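You operate a simulated robot arm through the tools that you are given. There is no shell and no other tool.

Carry out the task below with a simulated robot arm. There is one attempt and no reset: what you move stays moved.

TASK
Put the blue bung on the desk top away on the top of the white table. Take the black lamp and put it on the silver steel plate. Put the yellow weight on top of the silver wide core. Shut the desk drawer. Take the white spray bottle on the desk top and put it away on the top of the bench. Put the grey hand remote on the plate under the orange clamp. Close the cart drawer. Fetch the white weight and stand it on top of the small silver flange. Put the can labelled "developer" from the shelf under the green table on the grey steel tray. Take the filter carton that says "coarse" from the top of the green table and leave it on the shelf under the green table. Put the S glove box from the top of the green table on the shelf under the green table and the L glove box on the plate under the black clamp. Any order will do. Set down upright: black lamp, white spray bottle, white weight, can, filter carton.

Only the result counts: the job must be done as asked and must still hold three seconds after the hand-in. Knocking over, shifting, dropping, spilling or breaking anything else fails it.

THE ROBOT
A 7-joint arm with a fingered hand on a trunk, on a base that drives. Base frame: it is fixed to the floor where the robot stands at the start and does not move with it; the origin is under the middle of the robot, x ahead of it, y to its left, z up. Readings come in cm, degrees, newtons and seconds.
Its first joint turns from -166.0 to 166.0 degrees. Places, roughly: black lamp (6x6x17 cm) [350, 120, 80]; blue bung (3x3x8 cm) [360, 130, 80]; blue can, red can, white can [200, -325, 50]; cart drawer [270, -50, 50]; desk drawer [310, 120, 60]; filter carton [225, -300, 100]; glove box [150, -325, 100]; grey hand remote (5x13x3 cm) [290, -30, 100]; plate under the black clamp [70, -120, 100]; plate under the orange clamp [50, -130, 100]; shelf under the green table [190, -310, 50]; small silver flange (6x6x3 cm) [330, 80, 80]; steel plate (10x8x2 cm) [320, 130, 80]; steel tray (10x10x2 cm) [210, -310, 50]; top of the bench [-50, 310, 80]; top of the white table [-390, 140, 80]; white spray bottle (11x7x27 cm) [350, 80, 80]; white weight [125, -75, 25]; wide core (18x7x10 cm) [350, 140, 80]; yellow weight [325, 125, 75]. Payload 4 kg.
The tool frame sits at the grasp point between the pads (the TCP): z along the fingers, y along the line on which they close. The tips reach 3 cm beyond it. The gripper opens to 10.4 cm. The gripper's body begins 3.5 cm behind the TCP. The gripper is a hand of 4 fingers: y runs from the thumb to the fingers, the wrist lies at [-1.5, -11.3, -19] in the tool frame, and closing takes about 1.5 s.
Orientation is that of the tool frame in the base frame, as [roll, pitch, yaw] about the fixed x, y, z axes, in that order (R = Rz(yaw) Ry(pitch) Rx(roll)). With the fingers straight down and the wrist toward the robot, the tool's x, y and z point along [0, 1, 0], [1, 0, 0] and [0, 0, -1] of the base frame.

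THE INTERFACE
- The arm moves only by the tool play_rows. Its argument "increments" is text: rows parted by semicolons, each of 7 numbers parted by spaces: the shift along the tool's x, y, z in units of 20 mm (1.0 is 20 mm), then the turn, a rotation vector about the tool's x, y, z in units of 4 degrees (1.0 is 4 degrees), then the gripper command, from -1 (fully open) to 1 (shut), values between in proportion. In form: dx dy dz rx ry rz grip; .... A call has 1 to 20 rows; each row shifts and turns the commanded pose from where the row before left it, along the tool's axes as they then stand. A call with a number of a shift or a turn outside -1 to 1 is refused whole. A row lasts 0.2 s, in which the tool goes at most 5 cm and 8.6 degrees; a call with a longer step from one row to the next is refused whole, and so is a gripper value outside its range. A pose out of reach is approached as far as the arm can. The call stops where the force on the tool passes 40 N (or 10 N more than at its start, if that is more) or the arm is blocked; 0.2 s more then pass. Each finger travels about 15.3 cm/s and halts on what it meets, pressing with about 34 N; the grip force reading is that of the motor and also rises with nothing between the fingers. The clock runs only during rows and for 0.2 s after the last one: add rows that do not move to give the fingers time. The reply holds the time, the measured pose of the TCP, the force on the tool along the base axes, the opening and the grip force, in the units named above and with some noise, with the torque about the TCP (base axes, N m) and any sound that the robot's microphone picked up.
- Cameras (640 x 400 px; columns grow to the right, rows downward): "scene" is now at [32.41, 17.51, 122.47]; the picture's right is [-0.28, -0.96, 0.00], its down [-0.58, 0.17, -0.80] and it looks along [0.77, -0.22, -0.60] (base axes); focal length 275 px, centre (320, 200). "wrist" rides on the gripper at [6.1, -9.2, -13] in the tool frame; the picture's right is [-0.81, 0.28, -0.52], its down [-0.53, -0.71, 0.46] and it looks along [-0.24, 0.64, 0.72] (tool axes); focal length 275 px, centre (320, 200). There is no depth. A picture from a camera that has moved, and an enlarged one, comes with that camera's place and axes in the base frame and with its lens.
- capture(camera): a new picture of that camera. No time passes.
- roll_base(legs): drives the robot by 1 to 6 legs, each [ahead, left, turn to the left] in cm, cm and degrees, along the robot's own axes; the way and the turn of a leg run together, so that a leg with both is an arc; at most 150 cm and 180 degrees a leg. The arm and the cameras ride along, it lands a little off, and it stops where it bumps. It gives what a move gives.
- set_grasp(shape): the hand has 4 fingers and takes this shape, open, in about a second: jaw (thumb against the fingers, like two jaws); tri (thumb and two fingers); tip (a fingertip pinch); poke (one finger out to press); point (the index stretched); flat (the hand flat); cup (the hand cupped); fist (a fist). The gripper value then closes the fingers along that shape, each until it touches; the sizes above hold for jaw. It gives what a move gives, with no picture.
- turn_head(pan, tilt): turns the head with the scene camera to pan (to the left, within 143 degrees either way) and tilt (down, from -29 to 69), counted from straight ahead of the robot. It gives what a move gives.
- inspect(camera, box): a new picture of the part [left, top, right, bottom] of that camera's present view, enlarged. No time passes.
- sign_off(): hands the job in; it is judged then, once.

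Nothing tells you exact positions but the pictures and the camera data. Unless the task says otherwise, let go and move clear before handing in.

The tools are called after "Request:" by a JSON object that holds its "api" and its "payload". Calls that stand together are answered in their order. play_rows: Moves the arm, as the interface text tells. Its arguments: {"type":"object","properties":{"increments":{"type":"string"}},"required":["increments"]} The other tools are called the same way: set_grasp (shape) gives the hand a shape; roll_base (legs) drives the base; turn_head (pan, tilt) turns the head that bears the scene camera; capture (camera) takes a picture; inspect (camera, box) takes an enlarged picture of a part of a camera's view; sign_off () hands the job in.

At the start:

```text
t: 0.0
ee_pos: [71.7, -17.16, 96.95]
ee_rot: [180.0, 0.1, 90.0]
ft_force: [0.4, -0.2, 0.2]
torque: [0.03, 0.01, -0.02]
grip_width: 10.37
gripper_force: 0.0
shape: jaw
robot x, y, heading: [-0.14, -0.3, 0.0]
head pan, tilt: [-16.2, 37.1]
```

scene: 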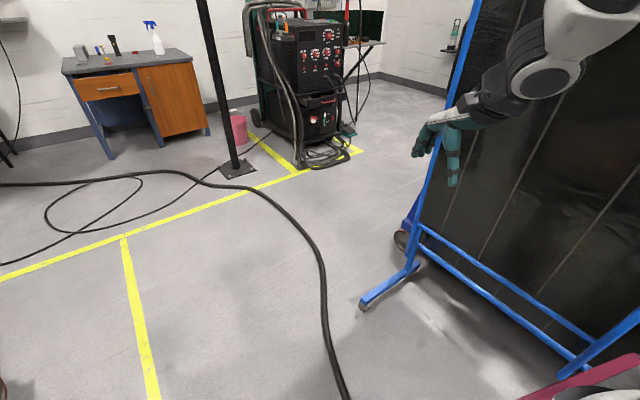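
wrist: 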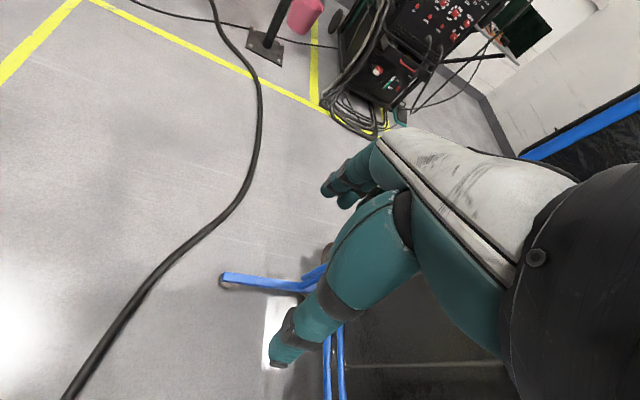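

I see the desk far ahead on the left, a welding machine/cart ahead, and a welding screen on the right close to the arm. I'll look around with the head first to map the room.

Request:
{"api": "turn_head", "payload": {"pan": 20, "tilt": 15}}

Request:
{"api": "capture", "payload": {"camera": "scene"}}

Request:
{"api": "turn_head", "payload": {"pan": -30, "tilt": 15}}

Request:
{"api": "capture", "payload": {"camera": "scene"}}

Request:
{"api": "turn_head", "payload": {"pan": -80, "tilt": 20}}

Request:
{"api": "capture", "payload": {"camera": "scene"}}

Request:
{"api": "turn_head", "payload": {"pan": 80, "tilt": 20}}

Request:
{"api": "capture", "payload": {"camera": "scene"}}

Request:
{"api": "turn_head", "payload": {"pan": 140, "tilt": 20}}

Request:
{"api": "capture", "payload": {"camera": "scene"}}

Request:
{"api": "turn_head", "payload": {"pan": -135, "tilt": 20}}

Request:
{"api": "capture", "payload": {"camera": "scene"}}

```text
t: 1.0
ee_pos: [71.59, -17.14, 97.03]
ee_rot: [180.0, -0.1, 90.0]
ft_force: [-0.5, 1.0, 0.2]
torque: [0.0, -0.02, -0.01]
grip_width: 10.38
gripper_force: 0.1
shape: jaw
robot x, y, heading: [-0.22, -0.23, 0.2]
head pan, tilt: [20.0, 15.0]
```

```text
taken
camera scene: at [32.84, 23.12, 125.98], right [0.34, -0.94, 0.0], down [-0.24, -0.09, -0.97], along [0.91, 0.33, -0.26], focal length 275 px, centre (320, 200)
```

scene: 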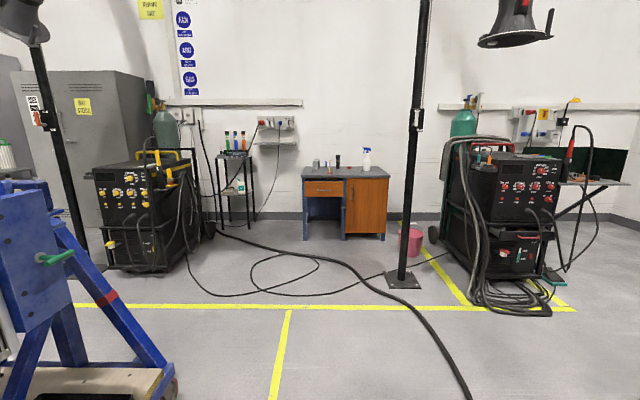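

```text
t: 2.2
ee_pos: [71.55, -17.09, 97.06]
ee_rot: [-179.9, -0.1, 90.0]
ft_force: [0.1, -0.9, 1.1]
torque: [0.01, 0.01, 0.02]
grip_width: 10.38
gripper_force: 0.1
shape: jaw
robot x, y, heading: [0.1, -0.13, -0.0]
head pan, tilt: [-30.0, 15.0]
```

```text
taken
camera scene: at [32.16, 15.27, 125.98], right [-0.5, -0.87, 0.0], down [-0.22, 0.13, -0.97], along [0.84, -0.48, -0.26], focal length 275 px, centre (320, 200)
```

scene: 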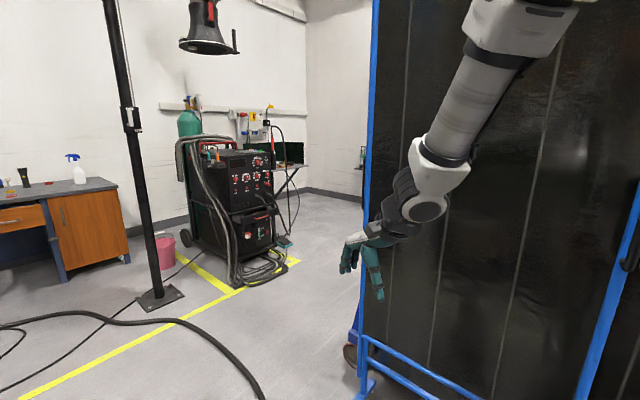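

```text
t: 3.4
ee_pos: [71.62, -17.24, 96.93]
ee_rot: [180.0, 0.0, 90.0]
ft_force: [-0.2, 0.3, 1.0]
torque: [-0.02, 0.01, -0.01]
grip_width: 10.38
gripper_force: 0.0
shape: jaw
robot x, y, heading: [0.08, 0.18, -0.3]
head pan, tilt: [-80.0, 20.0]
```

```text
taken
camera scene: at [25.69, 10.76, 125.17], right [-0.98, -0.17, 0.0], down [-0.06, 0.34, -0.94], along [0.16, -0.93, -0.34], focal length 275 px, centre (320, 200)
```

scene: 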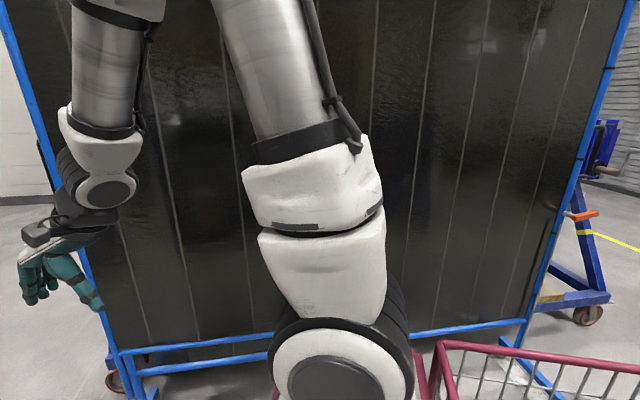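

```text
t: 5.8
ee_pos: [71.63, -17.18, 96.9]
ee_rot: [180.0, -0.1, 90.0]
ft_force: [-0.1, -1.5, 0.3]
torque: [-0.03, -0.01, -0.01]
grip_width: 10.36
gripper_force: 0.1
shape: jaw
robot x, y, heading: [-0.12, -0.2, -0.1]
head pan, tilt: [80.0, 20.0]
```

```text
taken
camera scene: at [25.68, 29.1, 125.17], right [0.98, -0.17, 0.0], down [-0.06, -0.34, -0.94], along [0.16, 0.93, -0.34], focal length 275 px, centre (320, 200)
```

scene: 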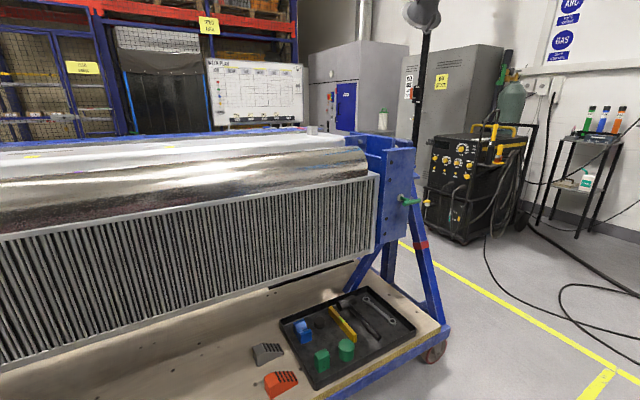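

```text
t: 7.1
ee_pos: [71.61, -17.14, 97.09]
ee_rot: [180.0, 0.0, 90.0]
ft_force: [-0.2, 0.1, 0.2]
torque: [-0.03, -0.01, 0.01]
grip_width: 10.34
gripper_force: 0.0
shape: jaw
robot x, y, heading: [-0.27, 0.03, 0.1]
head pan, tilt: [140.0, 20.0]
```

```text
taken
camera scene: at [16.93, 25.92, 125.17], right [0.64, 0.77, 0.0], down [0.26, -0.22, -0.94], along [-0.72, 0.6, -0.34], focal length 275 px, centre (320, 200)
```

scene: 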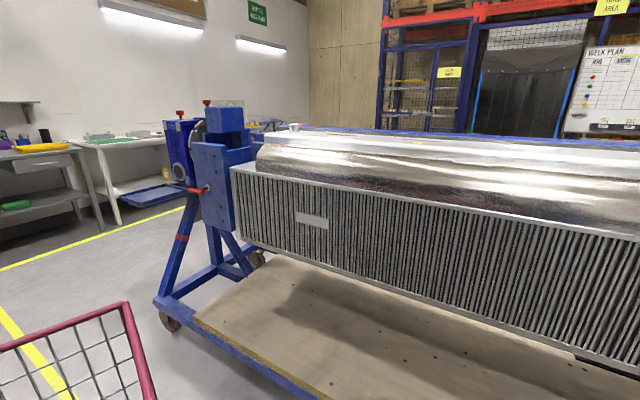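

```text
t: 10.9
ee_pos: [71.61, -17.27, 96.94]
ee_rot: [-179.9, 0.0, 90.0]
ft_force: [-0.6, -0.2, -0.6]
torque: [0.02, 0.02, 0.01]
grip_width: 10.36
gripper_force: 0.1
shape: jaw
robot x, y, heading: [-0.12, 0.13, 0.2]
head pan, tilt: [-135.0, 20.0]
```

```text
taken
camera scene: at [17.48, 13.35, 125.17], right [-0.71, 0.71, 0.0], down [0.24, 0.24, -0.94], along [-0.66, -0.66, -0.34], focal length 275 px, centre (320, 200)
```

scene: 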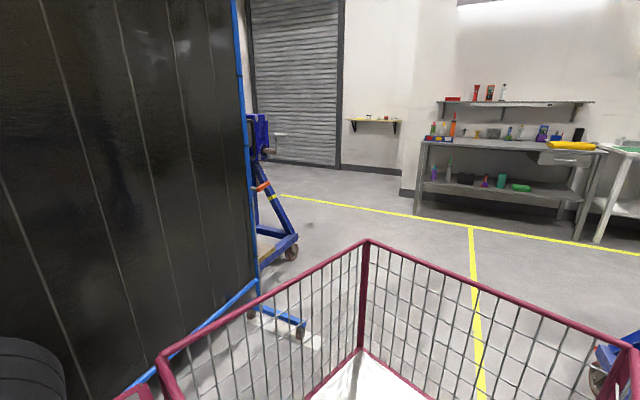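

The room has the desk ahead-left, a radiator stand on the left, a welding screen on the right and a mesh cart behind. I'll look down around the base for drivable space.

Request:
{"api": "turn_head", "payload": {"pan": 180, "tilt": 60}}

Request:
{"api": "turn_head", "payload": {"pan": -142, "tilt": 60}}

Request:
{"api": "capture", "payload": {"camera": "scene"}}

Request:
{"api": "turn_head", "payload": {"pan": 142, "tilt": 60}}

Request:
{"api": "capture", "payload": {"camera": "scene"}}

Request:
{"api": "turn_head", "payload": {"pan": 80, "tilt": 60}}

Request:
{"api": "capture", "payload": {"camera": "scene"}}

Request:
{"api": "turn_head", "payload": {"pan": 0, "tilt": 60}}

Request:
{"api": "capture", "payload": {"camera": "scene"}}

Request:
{"api": "turn_head", "payload": {"pan": -60, "tilt": 60}}

Request:
{"api": "capture", "payload": {"camera": "scene"}}

```text
t: 14.8
ee_pos: [71.67, -17.21, 97.0]
ee_rot: [-180.0, 0.0, 90.0]
ft_force: [-0.4, -0.1, -0.2]
torque: [0.0, 0.0, 0.0]
grip_width: 10.35
gripper_force: 0.1
shape: jaw
robot x, y, heading: [-0.08, 0.39, 0.0]
head pan, tilt: [143.2, 60.0]
```

```text
t: 18.7
ee_pos: [71.62, -17.15, 96.84]
ee_rot: [-179.9, 0.0, 90.0]
ft_force: [-0.4, 0.6, 0.4]
torque: [0.0, -0.05, 0.0]
grip_width: 10.35
gripper_force: 0.1
shape: jaw
robot x, y, heading: [-0.08, 0.05, -0.1]
head pan, tilt: [-142.0, 60.0]
```

```text
taken
camera scene: at [18.81, 15.83, 119.36], right [-0.62, 0.79, 0.0], down [0.68, 0.53, -0.5], along [-0.39, -0.31, -0.87], focal length 275 px, centre (320, 200)
```

scene: 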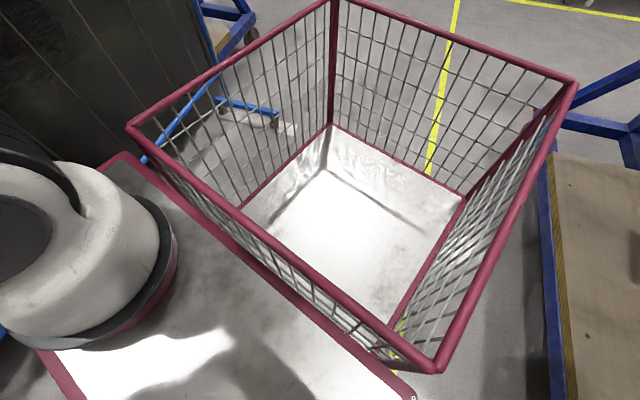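

```text
t: 22.6
ee_pos: [71.61, -17.2, 96.85]
ee_rot: [-179.9, 0.0, 90.0]
ft_force: [-0.1, 0.8, 0.2]
torque: [0.01, 0.03, -0.02]
grip_width: 10.33
gripper_force: 0.0
shape: jaw
robot x, y, heading: [-0.01, -0.15, 0.1]
head pan, tilt: [142.0, 60.0]
```

```text
taken
camera scene: at [18.81, 24.04, 119.36], right [0.62, 0.79, 0.0], down [0.68, -0.53, -0.5], along [-0.39, 0.31, -0.87], focal length 275 px, centre (320, 200)
```

scene: 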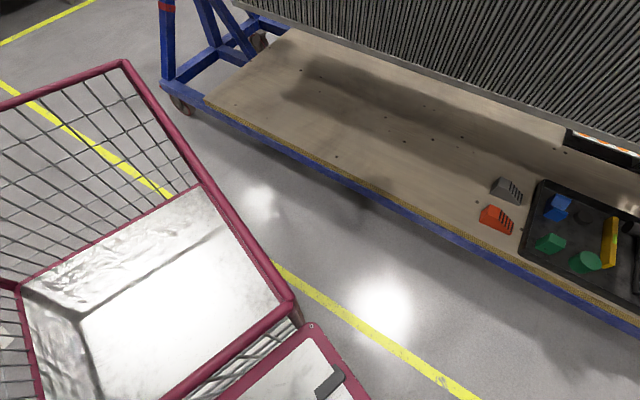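

```text
t: 23.9
ee_pos: [71.74, -17.08, 97.0]
ee_rot: [179.8, 0.1, 90.0]
ft_force: [-0.1, 0.1, -0.5]
torque: [0.03, 0.02, 0.01]
grip_width: 10.35
gripper_force: 0.1
shape: jaw
robot x, y, heading: [-0.05, 0.16, -0.1]
head pan, tilt: [80.0, 60.0]
```

```text
taken
camera scene: at [25.21, 26.5, 119.36], right [0.98, -0.17, 0.0], down [-0.15, -0.85, -0.5], along [0.09, 0.49, -0.87], focal length 275 px, centre (320, 200)
```

scene: 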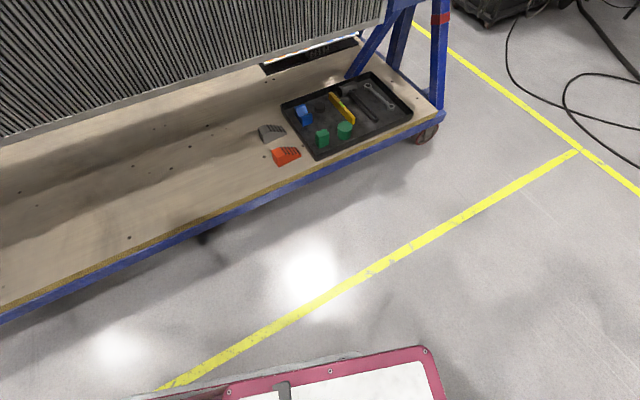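

```text
t: 25.4
ee_pos: [71.6, -17.14, 96.88]
ee_rot: [180.0, 0.0, 90.0]
ft_force: [-0.2, -0.7, 0.6]
torque: [0.0, -0.01, -0.01]
grip_width: 10.36
gripper_force: 0.1
shape: jaw
robot x, y, heading: [-0.26, 0.11, -0.2]
head pan, tilt: [0.0, 60.0]
```

```text
taken
camera scene: at [30.73, 19.94, 119.35], right [0.0, -1.0, 0.0], down [-0.87, 0.0, -0.5], along [0.5, 0.0, -0.87], focal length 275 px, centre (320, 200)
```

scene: 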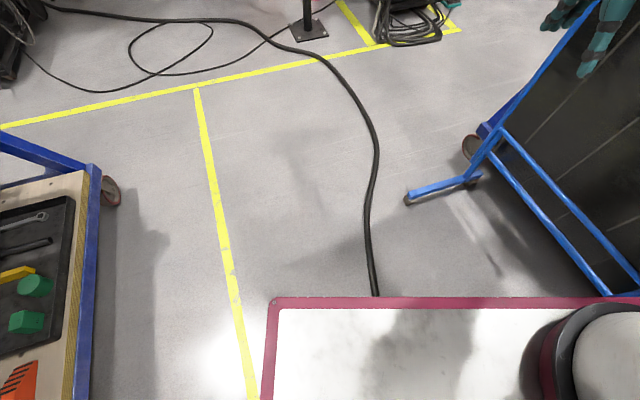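

```text
t: 26.8
ee_pos: [71.66, -17.14, 96.98]
ee_rot: [180.0, 0.0, 90.1]
ft_force: [-0.7, 0.2, -0.1]
torque: [-0.01, 0.01, 0.0]
grip_width: 10.34
gripper_force: 0.1
shape: jaw
robot x, y, heading: [0.25, 0.22, -0.2]
head pan, tilt: [-60.0, 60.0]
```

```text
taken
camera scene: at [27.4, 14.16, 119.35], right [-0.87, -0.5, 0.0], down [-0.43, 0.75, -0.5], along [0.25, -0.43, -0.87], focal length 275 px, centre (320, 200)
```

scene: 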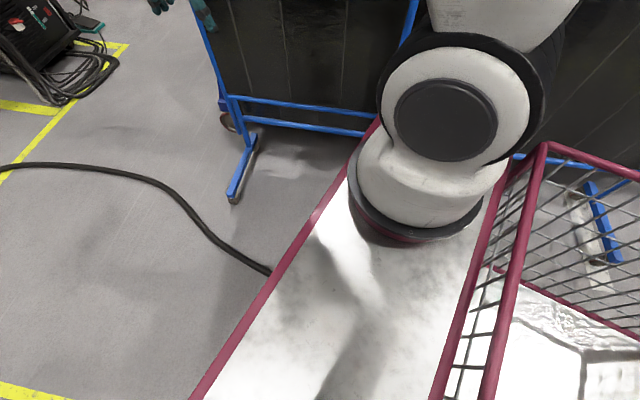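

The mesh basket and deck are part of the robot, and the room is rotated about 19° from my frame: stand on the left, screen on the right, desk straight down the aisle. I'll turn along the aisle and drive toward the desk.

Request:
{"api": "roll_base", "payload": {"legs": [[0, 0, 19], [150, 0, 0]]}}

Request:
{"api": "turn_head", "payload": {"pan": 0, "tilt": 20}}

Request:
{"api": "capture", "payload": {"camera": "scene"}}

Request:
{"api": "turn_head", "payload": {"pan": -60, "tilt": 20}}

Request:
{"api": "capture", "payload": {"camera": "scene"}}

Request:
{"api": "turn_head", "payload": {"pan": -125, "tilt": 25}}

Request:
{"api": "capture", "payload": {"camera": "scene"}}

```text
t: 35.0
ee_pos: [210.21, 54.09, 97.02]
ee_rot: [-180.0, 0.0, 108.8]
ft_force: [0.1, 0.5, 0.6]
torque: [0.02, 0.0, -0.02]
grip_width: 10.35
gripper_force: 0.1
shape: jaw
robot x, y, heading: [136.92, 47.13, 19.0]
head pan, tilt: [-60.0, 60.0]
```

```text
t: 36.3
ee_pos: [210.1, 54.07, 96.96]
ee_rot: [-179.9, 0.0, 108.9]
ft_force: [0.2, 0.4, 0.7]
torque: [0.02, 0.05, 0.05]
grip_width: 10.31
gripper_force: 0.0
shape: jaw
robot x, y, heading: [136.91, 47.28, 18.8]
head pan, tilt: [0.0, 20.0]
```

```text
taken
camera scene: at [161.92, 76.83, 125.17], right [0.32, -0.95, 0.0], down [-0.32, -0.11, -0.94], along [0.89, 0.3, -0.34], focal length 275 px, centre (320, 200)
```

scene: 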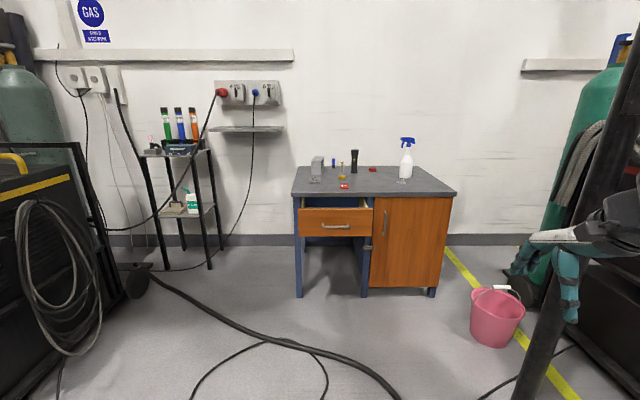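

```text
t: 37.6
ee_pos: [210.15, 54.16, 96.98]
ee_rot: [180.0, 0.0, 108.9]
ft_force: [-0.4, -0.3, -0.9]
torque: [0.02, -0.01, -0.01]
grip_width: 10.38
gripper_force: 0.0
shape: jaw
robot x, y, heading: [136.75, 47.24, 18.7]
head pan, tilt: [-60.0, 20.0]
```

```text
taken
camera scene: at [160.13, 67.71, 125.17], right [-0.66, -0.75, 0.0], down [-0.26, 0.22, -0.94], along [0.71, -0.62, -0.34], focal length 275 px, centre (320, 200)
```

scene: 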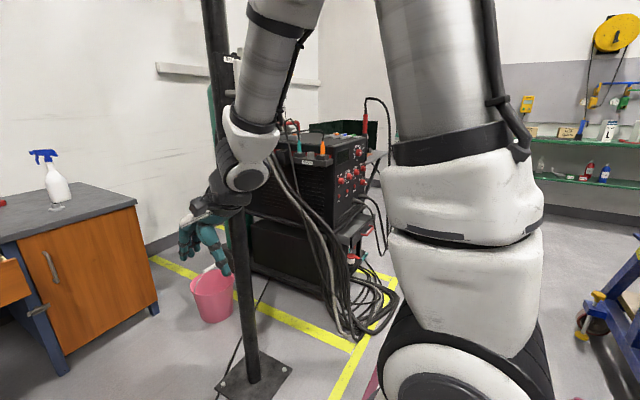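

```text
t: 39.0
ee_pos: [210.1, 54.13, 96.92]
ee_rot: [-180.0, 0.0, 108.9]
ft_force: [-0.6, -0.4, 0.3]
torque: [-0.05, 0.01, 0.0]
grip_width: 10.38
gripper_force: 0.0
shape: jaw
robot x, y, heading: [136.91, 47.26, 18.8]
head pan, tilt: [-125.0, 25.0]
```

```text
taken
camera scene: at [150.56, 64.97, 124.36], right [-0.96, 0.28, 0.0], down [0.12, 0.41, -0.91], along [-0.25, -0.87, -0.42], focal length 275 px, centre (320, 200)
```

scene: 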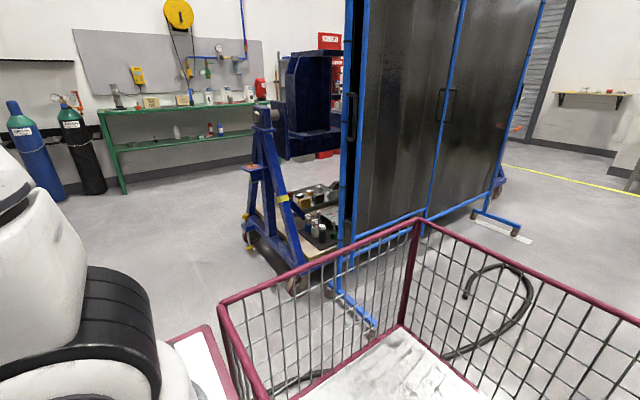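

I can see the desk clearly, and behind the screen the second blue stand with items on its base. Let me zoom in on those and on the desk.

Request:
{"api": "inspect", "payload": {"camera": "scene", "box": [230, 160, 350, 300]}}

Request:
{"api": "turn_head", "payload": {"pan": 5, "tilt": 20}}

Request:
{"api": "inspect", "payload": {"camera": "scene", "box": [270, 120, 510, 270]}}

```text
2.86 times, centred on (290, 230) of scene
camera zoom: at [150.56, 64.97, 124.36], right [-0.96, 0.28, 0.0], down [0.12, 0.41, -0.91], along [-0.25, -0.87, -0.42], focal length 786 px, centre (406, 114)
```

zoom: 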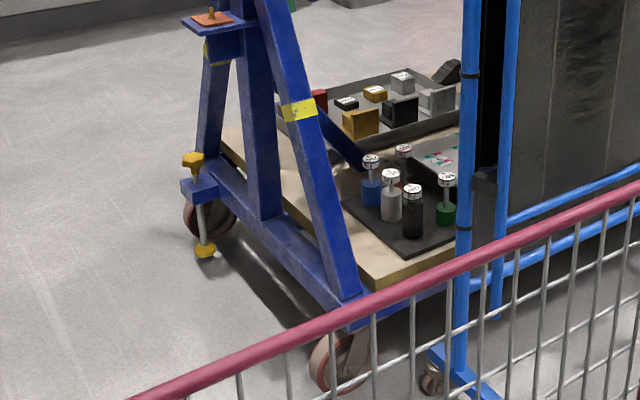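

```text
t: 41.1
ee_pos: [210.16, 54.14, 97.04]
ee_rot: [-180.0, 0.0, 108.9]
ft_force: [-1.2, -0.6, 0.9]
torque: [-0.01, 0.0, 0.05]
grip_width: 10.36
gripper_force: 0.1
shape: jaw
robot x, y, heading: [136.55, 47.25, 19.0]
head pan, tilt: [5.0, 20.0]
```

```text
2.67 times, centred on (390, 195) of scene
camera zoom: at [161.62, 77.59, 125.17], right [0.4, -0.91, 0.0], down [-0.31, -0.14, -0.94], along [0.86, 0.38, -0.34], focal length 734 px, centre (133, 213)
```

zoom: 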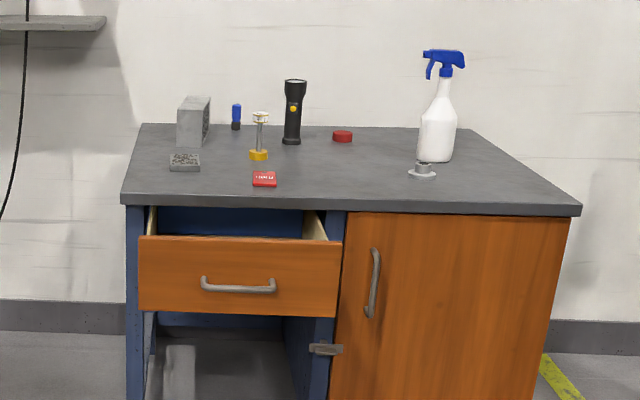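

The desk top holds the blue bung, lamp, yellow weight, steel plate, wide core, flange and spray bottle, with the drawer ajar. I'll drive closer in front of it.

Request:
{"api": "roll_base", "payload": {"legs": [[105, 0, 0]]}}

Request:
{"api": "turn_head", "payload": {"pan": 0, "tilt": 28}}

Request:
{"api": "capture", "payload": {"camera": "scene"}}

Request:
{"api": "capture", "payload": {"camera": "wrist"}}

```text
t: 46.5
ee_pos: [308.74, 89.09, 96.98]
ee_rot: [179.9, 0.0, 109.4]
ft_force: [0.0, -0.5, -1.1]
torque: [-0.02, 0.01, -0.02]
grip_width: 10.37
gripper_force: 0.1
shape: jaw
robot x, y, heading: [235.88, 81.87, 19.0]
head pan, tilt: [5.0, 20.0]
```

```text
t: 47.1
ee_pos: [308.8, 89.11, 97.08]
ee_rot: [179.9, 0.0, 109.5]
ft_force: [-0.2, -0.2, 0.4]
torque: [-0.02, -0.02, 0.02]
grip_width: 10.36
gripper_force: 0.1
shape: jaw
robot x, y, heading: [235.37, 81.33, 19.4]
head pan, tilt: [0.0, 28.0]
```

```text
taken
camera scene: at [260.15, 111.33, 123.89], right [0.33, -0.94, 0.0], down [-0.44, -0.16, -0.88], along [0.83, 0.29, -0.47], focal length 275 px, centre (320, 200)
```

scene: 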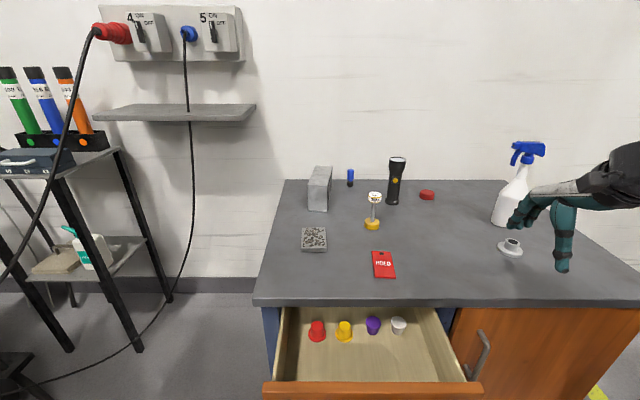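

```text
taken
camera wrist: at [298.13, 91.87, 109.9], right [0.53, -0.67, 0.52], down [-0.5, -0.74, -0.46], along [0.69, -0.02, -0.72], focal length 275 px, centre (320, 200)
```

wrist: 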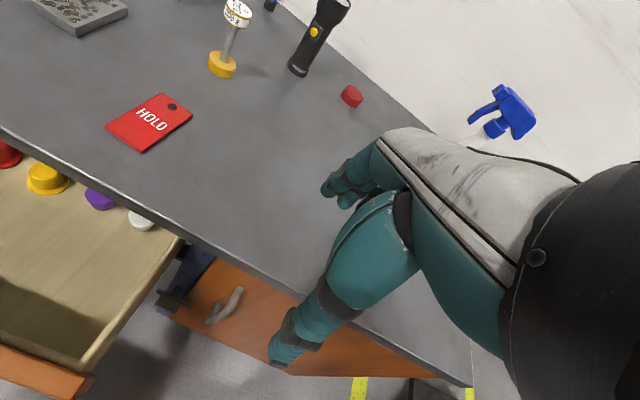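

The drawer is open about 15 cm and blocks me from getting close, so I'll shut it first: back off, lower the closed hand tilted forward in front of the drawer face, and push. I'm backing up now.

Request:
{"api": "roll_base", "payload": {"legs": [[-30, 12, 0]]}}

Request:
{"api": "play_rows", "payload": {"increments": "0.7 0.4 1 -0.7 0 0 1; 0.7 0.4 1 -0.7 0 0 1; 0.7 0.4 1 -0.7 0 0 1; 0.7 0.4 1 -0.7 0 0 1; 0.7 0.4 1 -0.7 0 0 1; 0.7 0.4 1 -0.7 0 0 1; 0 0 1 0 0 0 1; 0 0 1 0 0 0 1; 0 0 0 0 0 0 1"}}

Request:
{"api": "capture", "payload": {"camera": "scene"}}

Request:
{"api": "capture", "payload": {"camera": "wrist"}}

```text
t: 49.3
ee_pos: [276.03, 90.19, 97.03]
ee_rot: [180.0, 0.0, 109.3]
ft_force: [0.3, -0.1, -0.1]
torque: [-0.02, -0.03, 0.0]
grip_width: 10.35
gripper_force: 0.1
shape: jaw
robot x, y, heading: [202.79, 82.84, 19.3]
head pan, tilt: [0.0, 28.0]
```

```text
t: 51.3
ee_pos: [280.14, 100.68, 81.89]
ee_rot: [163.3, 0.0, 109.3]
ft_force: [-0.4, -0.8, -0.3]
torque: [-0.02, 0.01, -0.01]
grip_width: 0.0
gripper_force: 34.4
shape: jaw
robot x, y, heading: [202.59, 82.39, 19.3]
head pan, tilt: [0.0, 28.0]
```

```text
taken
camera scene: at [227.48, 112.54, 123.88], right [0.33, -0.94, 0.0], down [-0.44, -0.16, -0.88], along [0.83, 0.29, -0.47], focal length 275 px, centre (320, 200)
```

scene: 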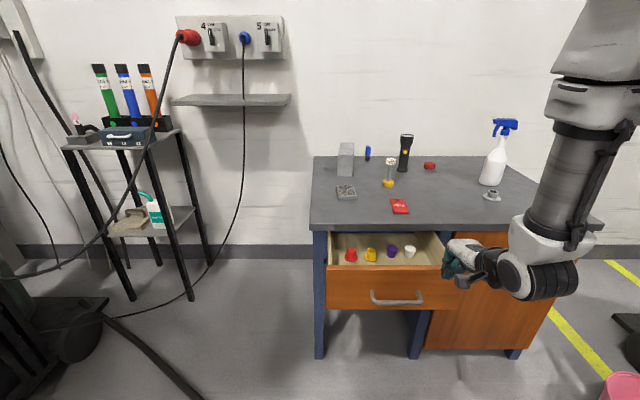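

```text
taken
camera wrist: at [266.37, 102.29, 91.6], right [0.38, -0.73, 0.57], down [-0.34, -0.69, -0.64], along [0.86, 0.04, -0.51], focal length 275 px, centre (320, 200)
```

wrist: 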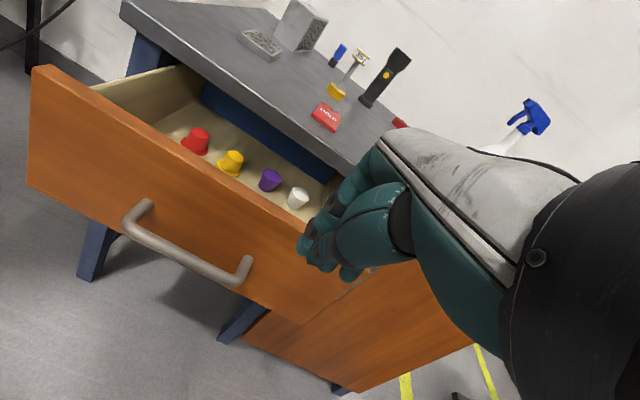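

Triangulating, the drawer face is at about (281,129)–(297,90) with its top at z≈73, so the desk top is near z=80. I'll tilt the hand further, lower it to z≈70, and push the drawer in.

Request:
{"api": "play_rows", "payload": {"increments": "0 0 0 -1 0 0 1; 0 0 0 -1 0 0 1; 0 0 0 -1 0 0 1; 0 0 0 -1 0 0 1; 0 0 0 -1 0 0 1; 0 0 0 -1 0 0 1; 0 0 0 -1 0 0 1; 0 0 0 -1 0 0 1; 0 0 0 -1 0 0 1; 0 0 0 -1 0 0 1; 0 -0.84 0.55 0 0 0 1; 0 -0.84 0.55 0 0 0 1; 0 -0.84 0.55 0 0 0 1; 0 -0.84 0.55 0 0 0 1; 0 -0.84 0.55 0 0 0 1; 0 -0.84 0.55 0 0 0 1; 0 0 0 0 0 0 1"}}

Request:
{"api": "capture", "payload": {"camera": "scene"}}

Request:
{"api": "capture", "payload": {"camera": "wrist"}}

```text
t: 54.9
ee_pos: [280.3, 100.61, 69.86]
ee_rot: [123.1, 0.0, 109.3]
ft_force: [0.1, -0.8, -0.3]
torque: [0.03, 0.0, -0.01]
grip_width: 0.0
gripper_force: 34.2
shape: jaw
robot x, y, heading: [203.05, 82.83, 19.2]
head pan, tilt: [0.0, 28.0]
```

```text
taken
camera scene: at [227.48, 112.54, 123.88], right [0.33, -0.94, 0.0], down [-0.44, -0.16, -0.88], along [0.83, 0.29, -0.47], focal length 275 px, centre (320, 200)
```

scene: 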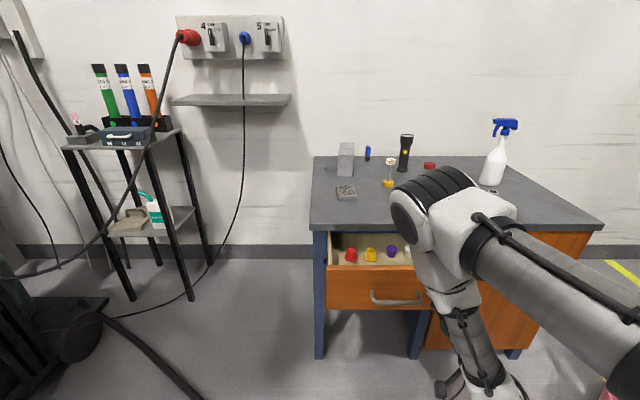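

```text
taken
camera wrist: at [263.25, 101.13, 69.17], right [0.0, -0.86, 0.51], down [0.17, -0.51, -0.85], along [0.99, 0.09, 0.14], focal length 275 px, centre (320, 200)
```

wrist: 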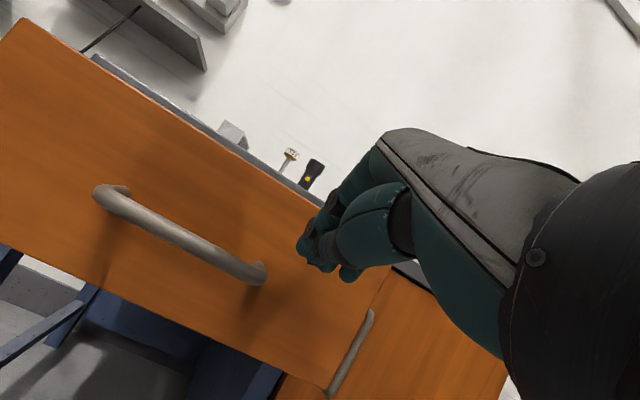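

The closed fingertips are just in front of the upper right of the drawer face. Now I push forward.

Request:
{"api": "play_rows", "payload": {"increments": "0 0.546 0.838 0 0 0 1; 0 0.546 0.838 0 0 0 1; 0 0.546 0.838 0 0 0 1; 0 0.546 0.838 0 0 0 1; 0 0.546 0.838 0 0 0 1; 0 0.546 0.838 0 0 0 1; 0 0.546 0.838 0 0 0 1; 0 0 0 0 0 0 1"}}

Request:
{"api": "capture", "payload": {"camera": "scene"}}

Request:
{"api": "capture", "payload": {"camera": "wrist"}}

```text
t: 56.7
ee_pos: [293.63, 105.12, 69.76]
ee_rot: [123.1, 0.0, 109.3]
ft_force: [-2.9, -0.4, -0.2]
torque: [-0.02, 0.02, -0.01]
grip_width: 0.0
gripper_force: 34.0
shape: jaw
robot x, y, heading: [202.72, 82.92, 19.2]
head pan, tilt: [0.0, 28.0]
```

```text
taken
camera scene: at [227.48, 112.53, 123.88], right [0.33, -0.94, 0.0], down [-0.44, -0.16, -0.88], along [0.83, 0.29, -0.47], focal length 275 px, centre (320, 200)
```

scene: 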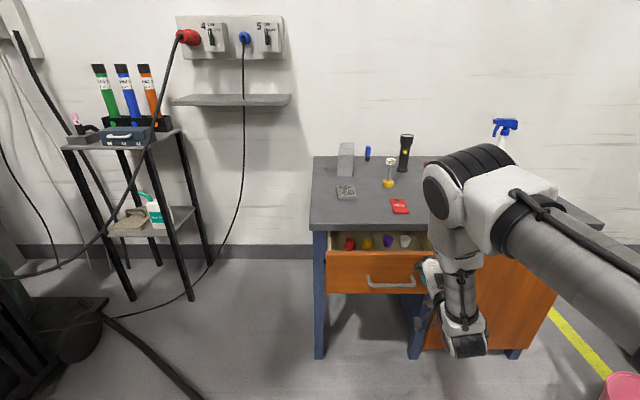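

```text
taken
camera wrist: at [276.57, 105.61, 69.14], right [0.0, -0.86, 0.51], down [0.17, -0.51, -0.85], along [0.99, 0.09, 0.14], focal length 275 px, centre (320, 200)
```

wrist: 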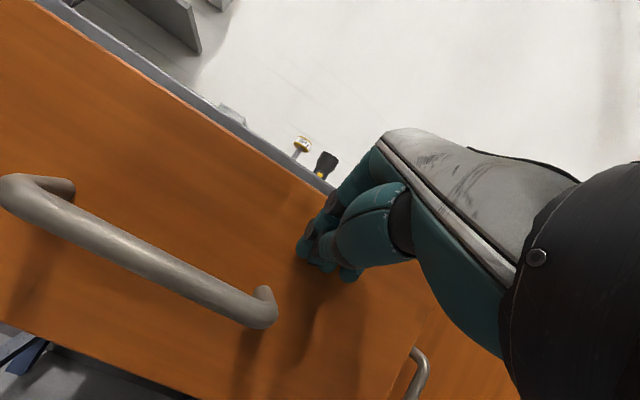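

The drawer slides with a light force. I keep pushing.

Request:
{"api": "play_rows", "payload": {"increments": "0 0.546 0.838 0 0 0 1; 0 0.546 0.838 0 0 0 1; 0 0.546 0.838 0 0 0 1; 0 0.546 0.838 0 0 0 1; 0 0.546 0.838 0 0 0 1; 0 0.546 0.838 0 0 0 1; 0 0 0 0 0 0 1"}}

Request:
{"api": "capture", "payload": {"camera": "scene"}}

Request:
{"api": "capture", "payload": {"camera": "wrist"}}

```text
t: 58.3
ee_pos: [304.92, 109.37, 69.63]
ee_rot: [123.2, -0.1, 109.3]
ft_force: [-0.4, -0.2, -0.4]
torque: [-0.01, 0.02, -0.02]
grip_width: 0.0
gripper_force: 33.8
shape: jaw
robot x, y, heading: [202.62, 83.11, 19.6]
head pan, tilt: [0.0, 28.0]
```

```text
taken
camera scene: at [227.49, 112.54, 123.88], right [0.33, -0.94, 0.0], down [-0.44, -0.16, -0.88], along [0.83, 0.29, -0.47], focal length 275 px, centre (320, 200)
```

scene: 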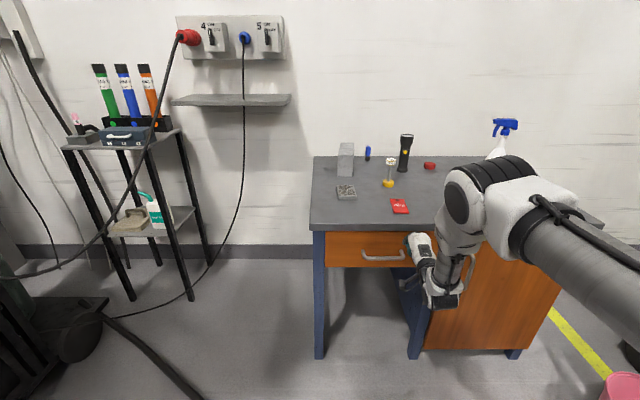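

```text
taken
camera wrist: at [287.78, 109.9, 69.09], right [0.0, -0.86, 0.51], down [0.17, -0.51, -0.85], along [0.99, 0.09, 0.14], focal length 275 px, centre (320, 200)
```

wrist: 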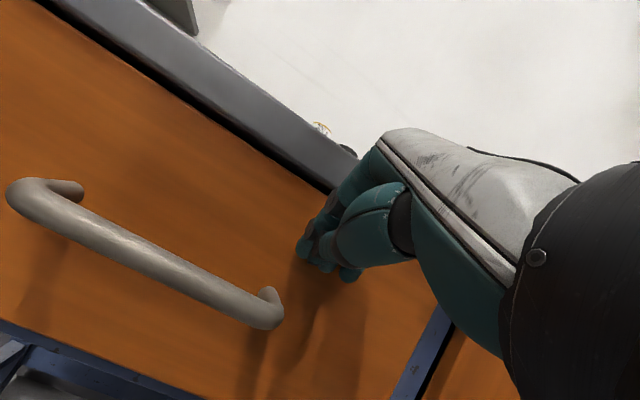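

The drawer looks nearly flush. I'll push a little more until it stops.

Request:
{"api": "play_rows", "payload": {"increments": "0 0.546 0.838 0 0 0 1; 0 0.546 0.838 0 0 0 1; 0 0.546 0.838 0 0 0 1; 0 0 0 0 0 0 1"}}

Request:
{"api": "capture", "payload": {"camera": "wrist"}}

```text
t: 58.7
ee_pos: [305.73, 109.62, 69.31]
ee_rot: [123.8, 0.0, 109.3]
ft_force: [-30.5, -10.2, 9.2]
torque: [0.0, -0.01, -0.11]
grip_width: 0.02
gripper_force: 34.2
shape: jaw
robot x, y, heading: [202.72, 82.75, 19.3]
head pan, tilt: [0.0, 28.0]
stopped in row 1: the force on the tool passed its limit at 70 N (the readings are from after the stop); the commanded pose is now the measured one
```

```text
taken
camera wrist: at [288.59, 110.12, 68.81], right [0.01, -0.86, 0.52], down [0.16, -0.51, -0.85], along [0.99, 0.09, 0.13], focal length 275 px, centre (320, 200)
```

wrist: 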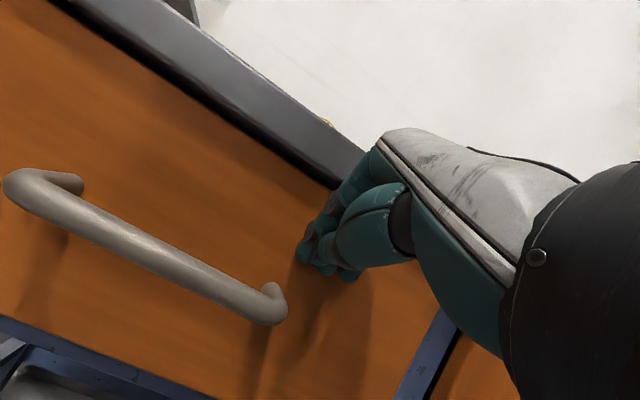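

The drawer hit its end stop, so it is shut. I retreat, raise the hand and bring it back to pointing down.

Request:
{"api": "play_rows", "payload": {"increments": "0 -0.546 -0.838 0 0 0 1; 0 -0.546 -0.838 0 0 0 1; 0 -0.546 -0.838 0 0 0 1; 0 -0.546 -0.838 0 0 0 1; 0 -0.546 -0.838 0 0 0 1; 0 -0.546 -0.838 0 0 0 1; 0 -0.546 -0.838 0 0 0 1; 0 -0.546 -0.838 0 0 0 1; 0 0.838 -0.546 0 0 0 1; 0 0.838 -0.546 0 0 0 1; 0 0.838 -0.546 0 0 0 1; 0 0.838 -0.546 0 0 0 1; 0 0.838 -0.546 0 0 0 1; 0 0.838 -0.546 0 0 0 1; 0 0.838 -0.546 0 0 0 1; 0 0.838 -0.546 0 0 0 1; 0 0.838 -0.546 0 0 0 0; 0 0.838 -0.546 0 0 0 0; 0 0.838 -0.546 0 0 0 0; 0 0.838 -0.546 0 0 0 -1"}}

Request:
{"api": "play_rows", "payload": {"increments": "0 0 0 1 0 0 -1; 0 0 0 1 0 0 -1; 0 0 0 1 0 0 -1; 0 0 0 1 0 0 -1; 0 0 0 1 0 0 -1; 0 0 0 1 0 0 -1; 0 0 0 1 0 0 -1; 0 0 0 1 0 0 -1; 0 0 0 1 0 0 -1; 0 0 0 1 0 0 -1; 0 0 0 1 0 0 -1; 0 0 0 1 0 0 -1; 0 0 0 1 0 0 -1; 0 0 0 1 0 0 -1; 0 0 -1 0.05 0 0 -1; 0 0 -1 0 0 0 -1; 0 0 -1 0 0 0 -1; 0 0 -1 0 0 0 -1; 0 0 -1 0 0 0 -1"}}

Request:
{"api": "capture", "payload": {"camera": "scene"}}

```text
t: 62.9
ee_pos: [290.91, 104.37, 93.55]
ee_rot: [123.6, 0.0, 109.3]
ft_force: [-0.6, 0.3, 0.6]
torque: [0.04, 0.01, 0.0]
grip_width: 10.38
gripper_force: 0.1
shape: jaw
robot x, y, heading: [202.73, 82.92, 19.4]
head pan, tilt: [0.0, 28.0]
```

```text
t: 66.9
ee_pos: [290.96, 104.51, 103.5]
ee_rot: [179.8, 0.0, 109.3]
ft_force: [0.7, -0.2, 0.7]
torque: [0.02, 0.0, -0.02]
grip_width: 10.37
gripper_force: 0.1
shape: jaw
robot x, y, heading: [202.84, 82.77, 19.3]
head pan, tilt: [0.0, 28.0]
```

```text
taken
camera scene: at [227.47, 112.53, 123.88], right [0.33, -0.94, 0.0], down [-0.44, -0.16, -0.88], along [0.83, 0.29, -0.47], focal length 275 px, centre (320, 200)
```

scene: 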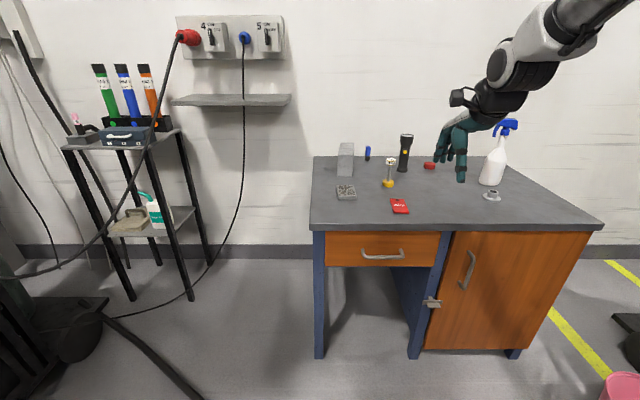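

The drawer is closed. Now I retract the hand a bit and drive up to the desk for the lamp and yellow weight.

Request:
{"api": "play_rows", "payload": {"increments": "0 -1 -0.7 0 0 0 -1; 0 -1 -0.7 0 0 0 -1; 0 -1 -0.7 0 0 0 -1; 0 -1 -0.7 0 0 0 -1; 0 -1 -0.7 0 0 0 -1; 0 -1 -0.7 0 0 0 -1; 0 -1 -0.7 0 0 0 -1; 0 -1 -0.7 0 0 0 -1; 0 -1 -0.7 0 0 0 -1"}}

Request:
{"api": "roll_base", "payload": {"legs": [[50, 0, 0]]}}

Request:
{"api": "turn_head", "payload": {"pan": 0, "tilt": 35}}

Request:
{"api": "capture", "payload": {"camera": "scene"}}

Request:
{"api": "capture", "payload": {"camera": "wrist"}}

```text
t: 68.9
ee_pos: [273.97, 98.64, 116.1]
ee_rot: [180.0, 0.0, 109.3]
ft_force: [-0.5, -0.2, -0.1]
torque: [0.02, 0.03, -0.01]
grip_width: 10.36
gripper_force: 0.0
shape: jaw
robot x, y, heading: [202.97, 82.65, 19.2]
head pan, tilt: [0.0, 28.0]
```

```text
t: 71.8
ee_pos: [320.95, 114.7, 116.12]
ee_rot: [179.8, 0.0, 109.0]
ft_force: [0.7, 0.6, -0.8]
torque: [-0.02, -0.01, -0.03]
grip_width: 10.39
gripper_force: 0.1
shape: jaw
robot x, y, heading: [249.49, 99.12, 18.8]
head pan, tilt: [0.0, 28.0]
```

```text
t: 72.5
ee_pos: [320.96, 114.59, 116.12]
ee_rot: [179.7, 0.1, 108.9]
ft_force: [0.6, -0.9, 0.7]
torque: [-0.02, -0.01, 0.0]
grip_width: 10.4
gripper_force: 0.1
shape: jaw
robot x, y, heading: [249.49, 98.94, 19.1]
head pan, tilt: [0.0, 35.0]
```

```text
taken
camera scene: at [274.21, 128.61, 122.79], right [0.33, -0.95, 0.0], down [-0.54, -0.19, -0.82], along [0.77, 0.27, -0.57], focal length 275 px, centre (320, 200)
```

scene: 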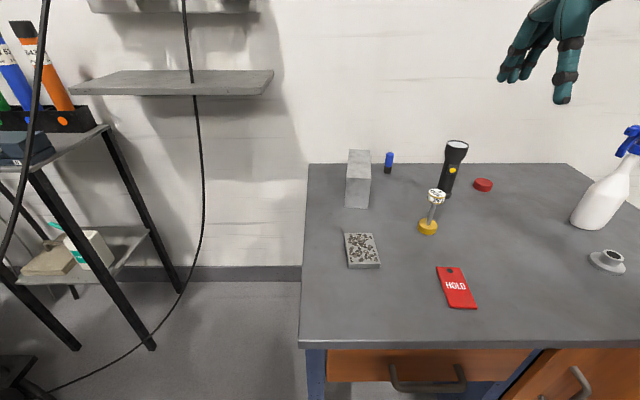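

```text
taken
camera wrist: at [310.27, 117.32, 129.07], right [0.52, -0.68, 0.52], down [-0.5, -0.74, -0.46], along [0.69, -0.02, -0.72], focal length 275 px, centre (320, 200)
```

wrist: 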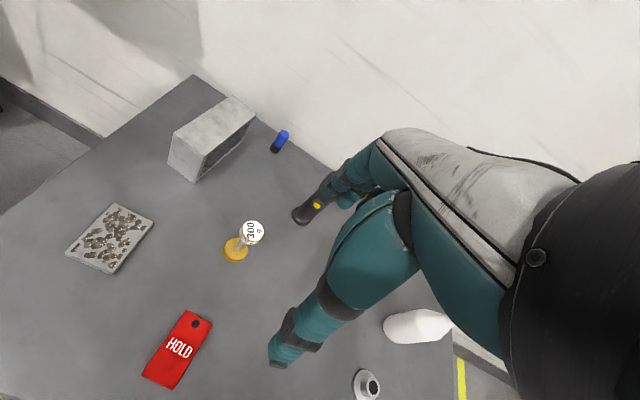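

I triangulate the desk top at z≈76, yellow weight near (334,120), plate (319.5,134), lamp (352.5,116). Let me zoom for details of core, bung, lamp and flange.

Request:
{"api": "inspect", "payload": {"camera": "scene", "box": [330, 130, 510, 280]}}

Request:
{"api": "inspect", "payload": {"camera": "wrist", "box": [60, 70, 360, 290]}}

```text
2.67 times, centred on (420, 205) of scene
camera zoom: at [274.21, 128.61, 122.79], right [0.33, -0.95, 0.0], down [-0.54, -0.19, -0.82], along [0.77, 0.27, -0.57], focal length 734 px, centre (53, 187)
```

zoom: 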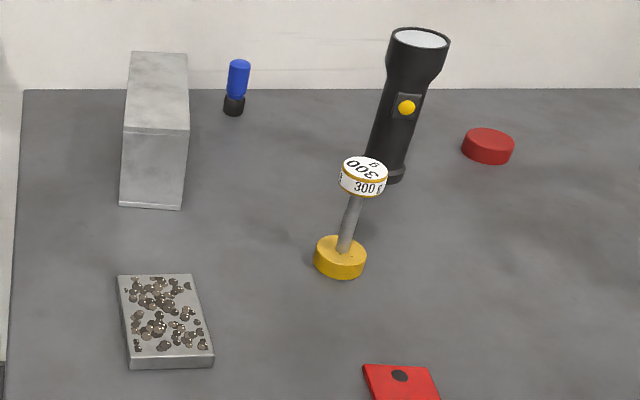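

```text
1.82 times, centred on (210, 180) of wrist
camera zoom: at [310.27, 117.32, 129.07], right [0.52, -0.68, 0.52], down [-0.5, -0.74, -0.46], along [0.69, -0.02, -0.72], focal length 500 px, centre (520, 236)
```

zoom: 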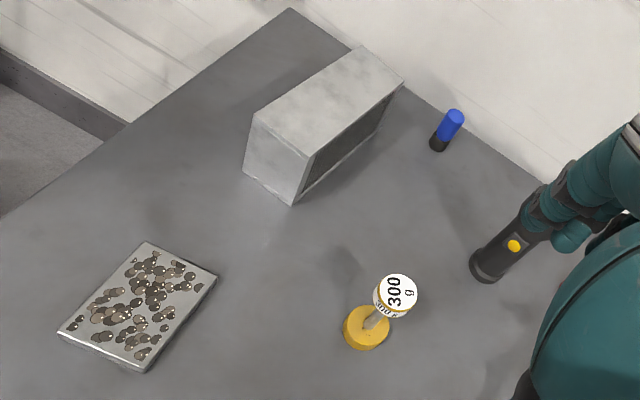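

Core top centre is about (345,141,86), plate top (319.7,134.4,78), lamp (351.3,116). I'll drive 8 cm closer and bring the open hand above the lamp.

Request:
{"api": "roll_base", "payload": {"legs": [[8, 0, 0]]}}

Request:
{"api": "capture", "payload": {"camera": "scene"}}

```text
t: 73.6
ee_pos: [328.63, 117.07, 116.15]
ee_rot: [179.9, -0.1, 109.0]
ft_force: [-0.4, 0.6, 0.3]
torque: [-0.01, 0.01, 0.01]
grip_width: 10.41
gripper_force: 0.0
shape: jaw
robot x, y, heading: [257.36, 101.73, 18.8]
head pan, tilt: [0.0, 35.0]
```

```text
taken
camera scene: at [281.81, 131.22, 122.78], right [0.33, -0.95, 0.0], down [-0.54, -0.19, -0.82], along [0.77, 0.27, -0.57], focal length 275 px, centre (320, 200)
```

scene: 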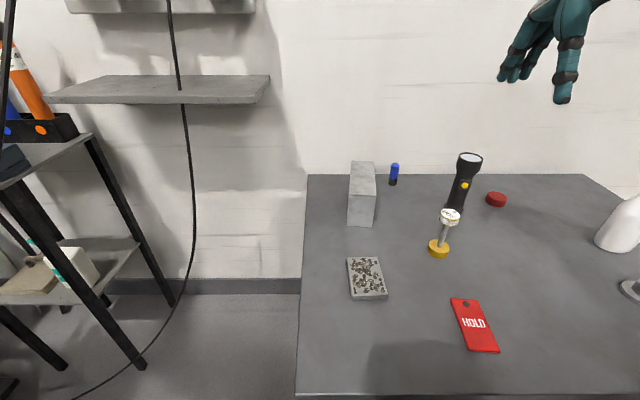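

Request:
{"api": "play_rows", "payload": {"increments": "-0.382 0.96 0.45 0 0 0 -1; -0.382 0.96 0.45 0 0 0 -1; -0.382 0.96 0.45 0 0 0 -1; -0.382 0.96 0.45 0 0 0 -1; -0.382 0.96 0.45 0 0 0 -1; -0.382 0.96 0.45 0 0 0 -1; -0.382 0.96 0.45 0 0 0 -1; -0.382 0.96 0.45 0 0 0 -1; -0.382 0.96 0.45 0 0 0 -1; -0.382 0.96 0.45 0 0 0 -1; -0.382 0.96 0.45 0 0 0 -1; 0 0 0 0 0 0 -1"}}

Request:
{"api": "capture", "payload": {"camera": "wrist"}}

Request:
{"api": "inspect", "payload": {"camera": "scene", "box": [330, 80, 550, 280]}}

```text
t: 76.2
ee_pos: [351.3, 116.2, 106.23]
ee_rot: [179.8, 0.1, 109.1]
ft_force: [0.5, 0.3, 0.1]
torque: [0.02, -0.02, 0.0]
grip_width: 10.4
gripper_force: 0.1
shape: jaw
robot x, y, heading: [257.28, 101.76, 19.0]
head pan, tilt: [0.0, 35.0]
```

```text
taken
camera wrist: at [340.56, 118.87, 119.12], right [0.52, -0.68, 0.52], down [-0.5, -0.74, -0.46], along [0.69, -0.02, -0.72], focal length 275 px, centre (320, 200)
```

wrist: 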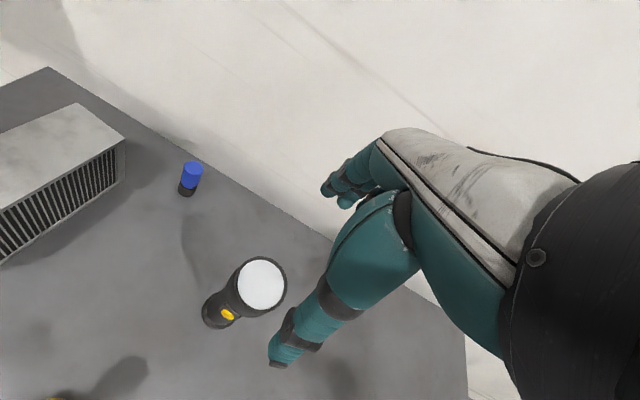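

```text
2.00 times, centred on (440, 180) of scene
camera zoom: at [281.81, 131.22, 122.78], right [0.33, -0.95, 0.0], down [-0.54, -0.19, -0.82], along [0.77, 0.27, -0.57], focal length 550 px, centre (80, 240)
```

zoom: 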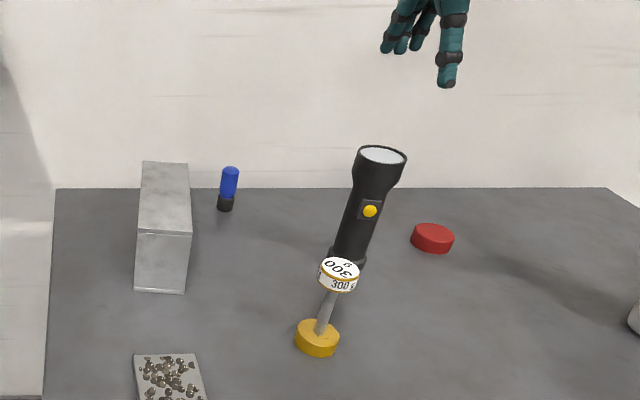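

The lamp top is right under the grasp point. I descend to grip the lamp head and close.

Request:
{"api": "play_rows", "payload": {"increments": "0 0.04 0.98 0 0 0 -1; 0 0.04 0.98 0 0 0 -1; 0 0.04 0.98 0 0 0 -1; 0 0.04 0.98 0 0 0 -1; 0 0.04 0.98 0 0 0 -1; 0 0.04 0.98 0 0 0 -1; 0 0.04 0.98 0 0 0 -1; 0 0.04 0.98 0 0 0 -1; 0 0 0 0 0 0 -1"}}

Request:
{"api": "capture", "payload": {"camera": "wrist"}}

Request:
{"api": "inspect", "payload": {"camera": "scene", "box": [330, 80, 550, 280]}}

```text
t: 78.2
ee_pos: [351.84, 116.52, 90.64]
ee_rot: [179.8, 0.0, 109.1]
ft_force: [-0.7, 0.7, 0.1]
torque: [0.02, -0.03, 0.01]
grip_width: 10.38
gripper_force: 0.0
shape: jaw
robot x, y, heading: [257.19, 101.44, 19.0]
head pan, tilt: [0.0, 35.0]
```

```text
taken
camera wrist: at [341.23, 119.3, 103.51], right [0.52, -0.68, 0.52], down [-0.5, -0.74, -0.46], along [0.69, -0.02, -0.72], focal length 275 px, centre (320, 200)
```

wrist: 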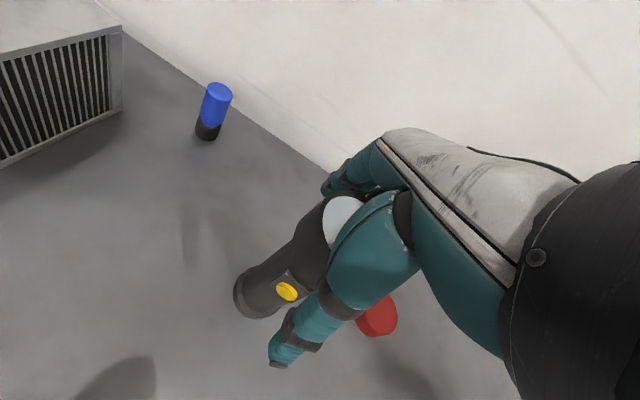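

```text
2.00 times, centred on (440, 180) of scene
camera zoom: at [281.81, 131.22, 122.78], right [0.33, -0.95, 0.0], down [-0.54, -0.19, -0.82], along [0.77, 0.27, -0.57], focal length 550 px, centre (80, 240)
```

zoom: 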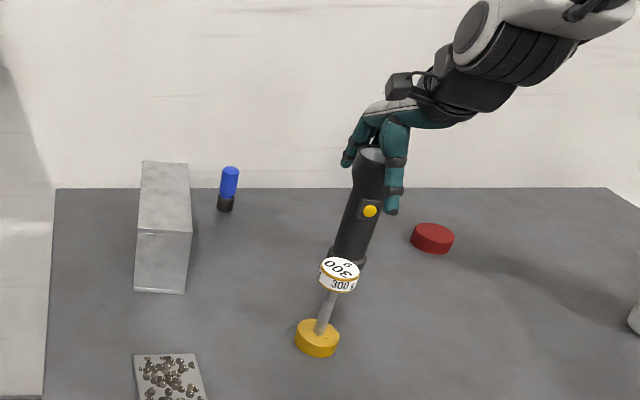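

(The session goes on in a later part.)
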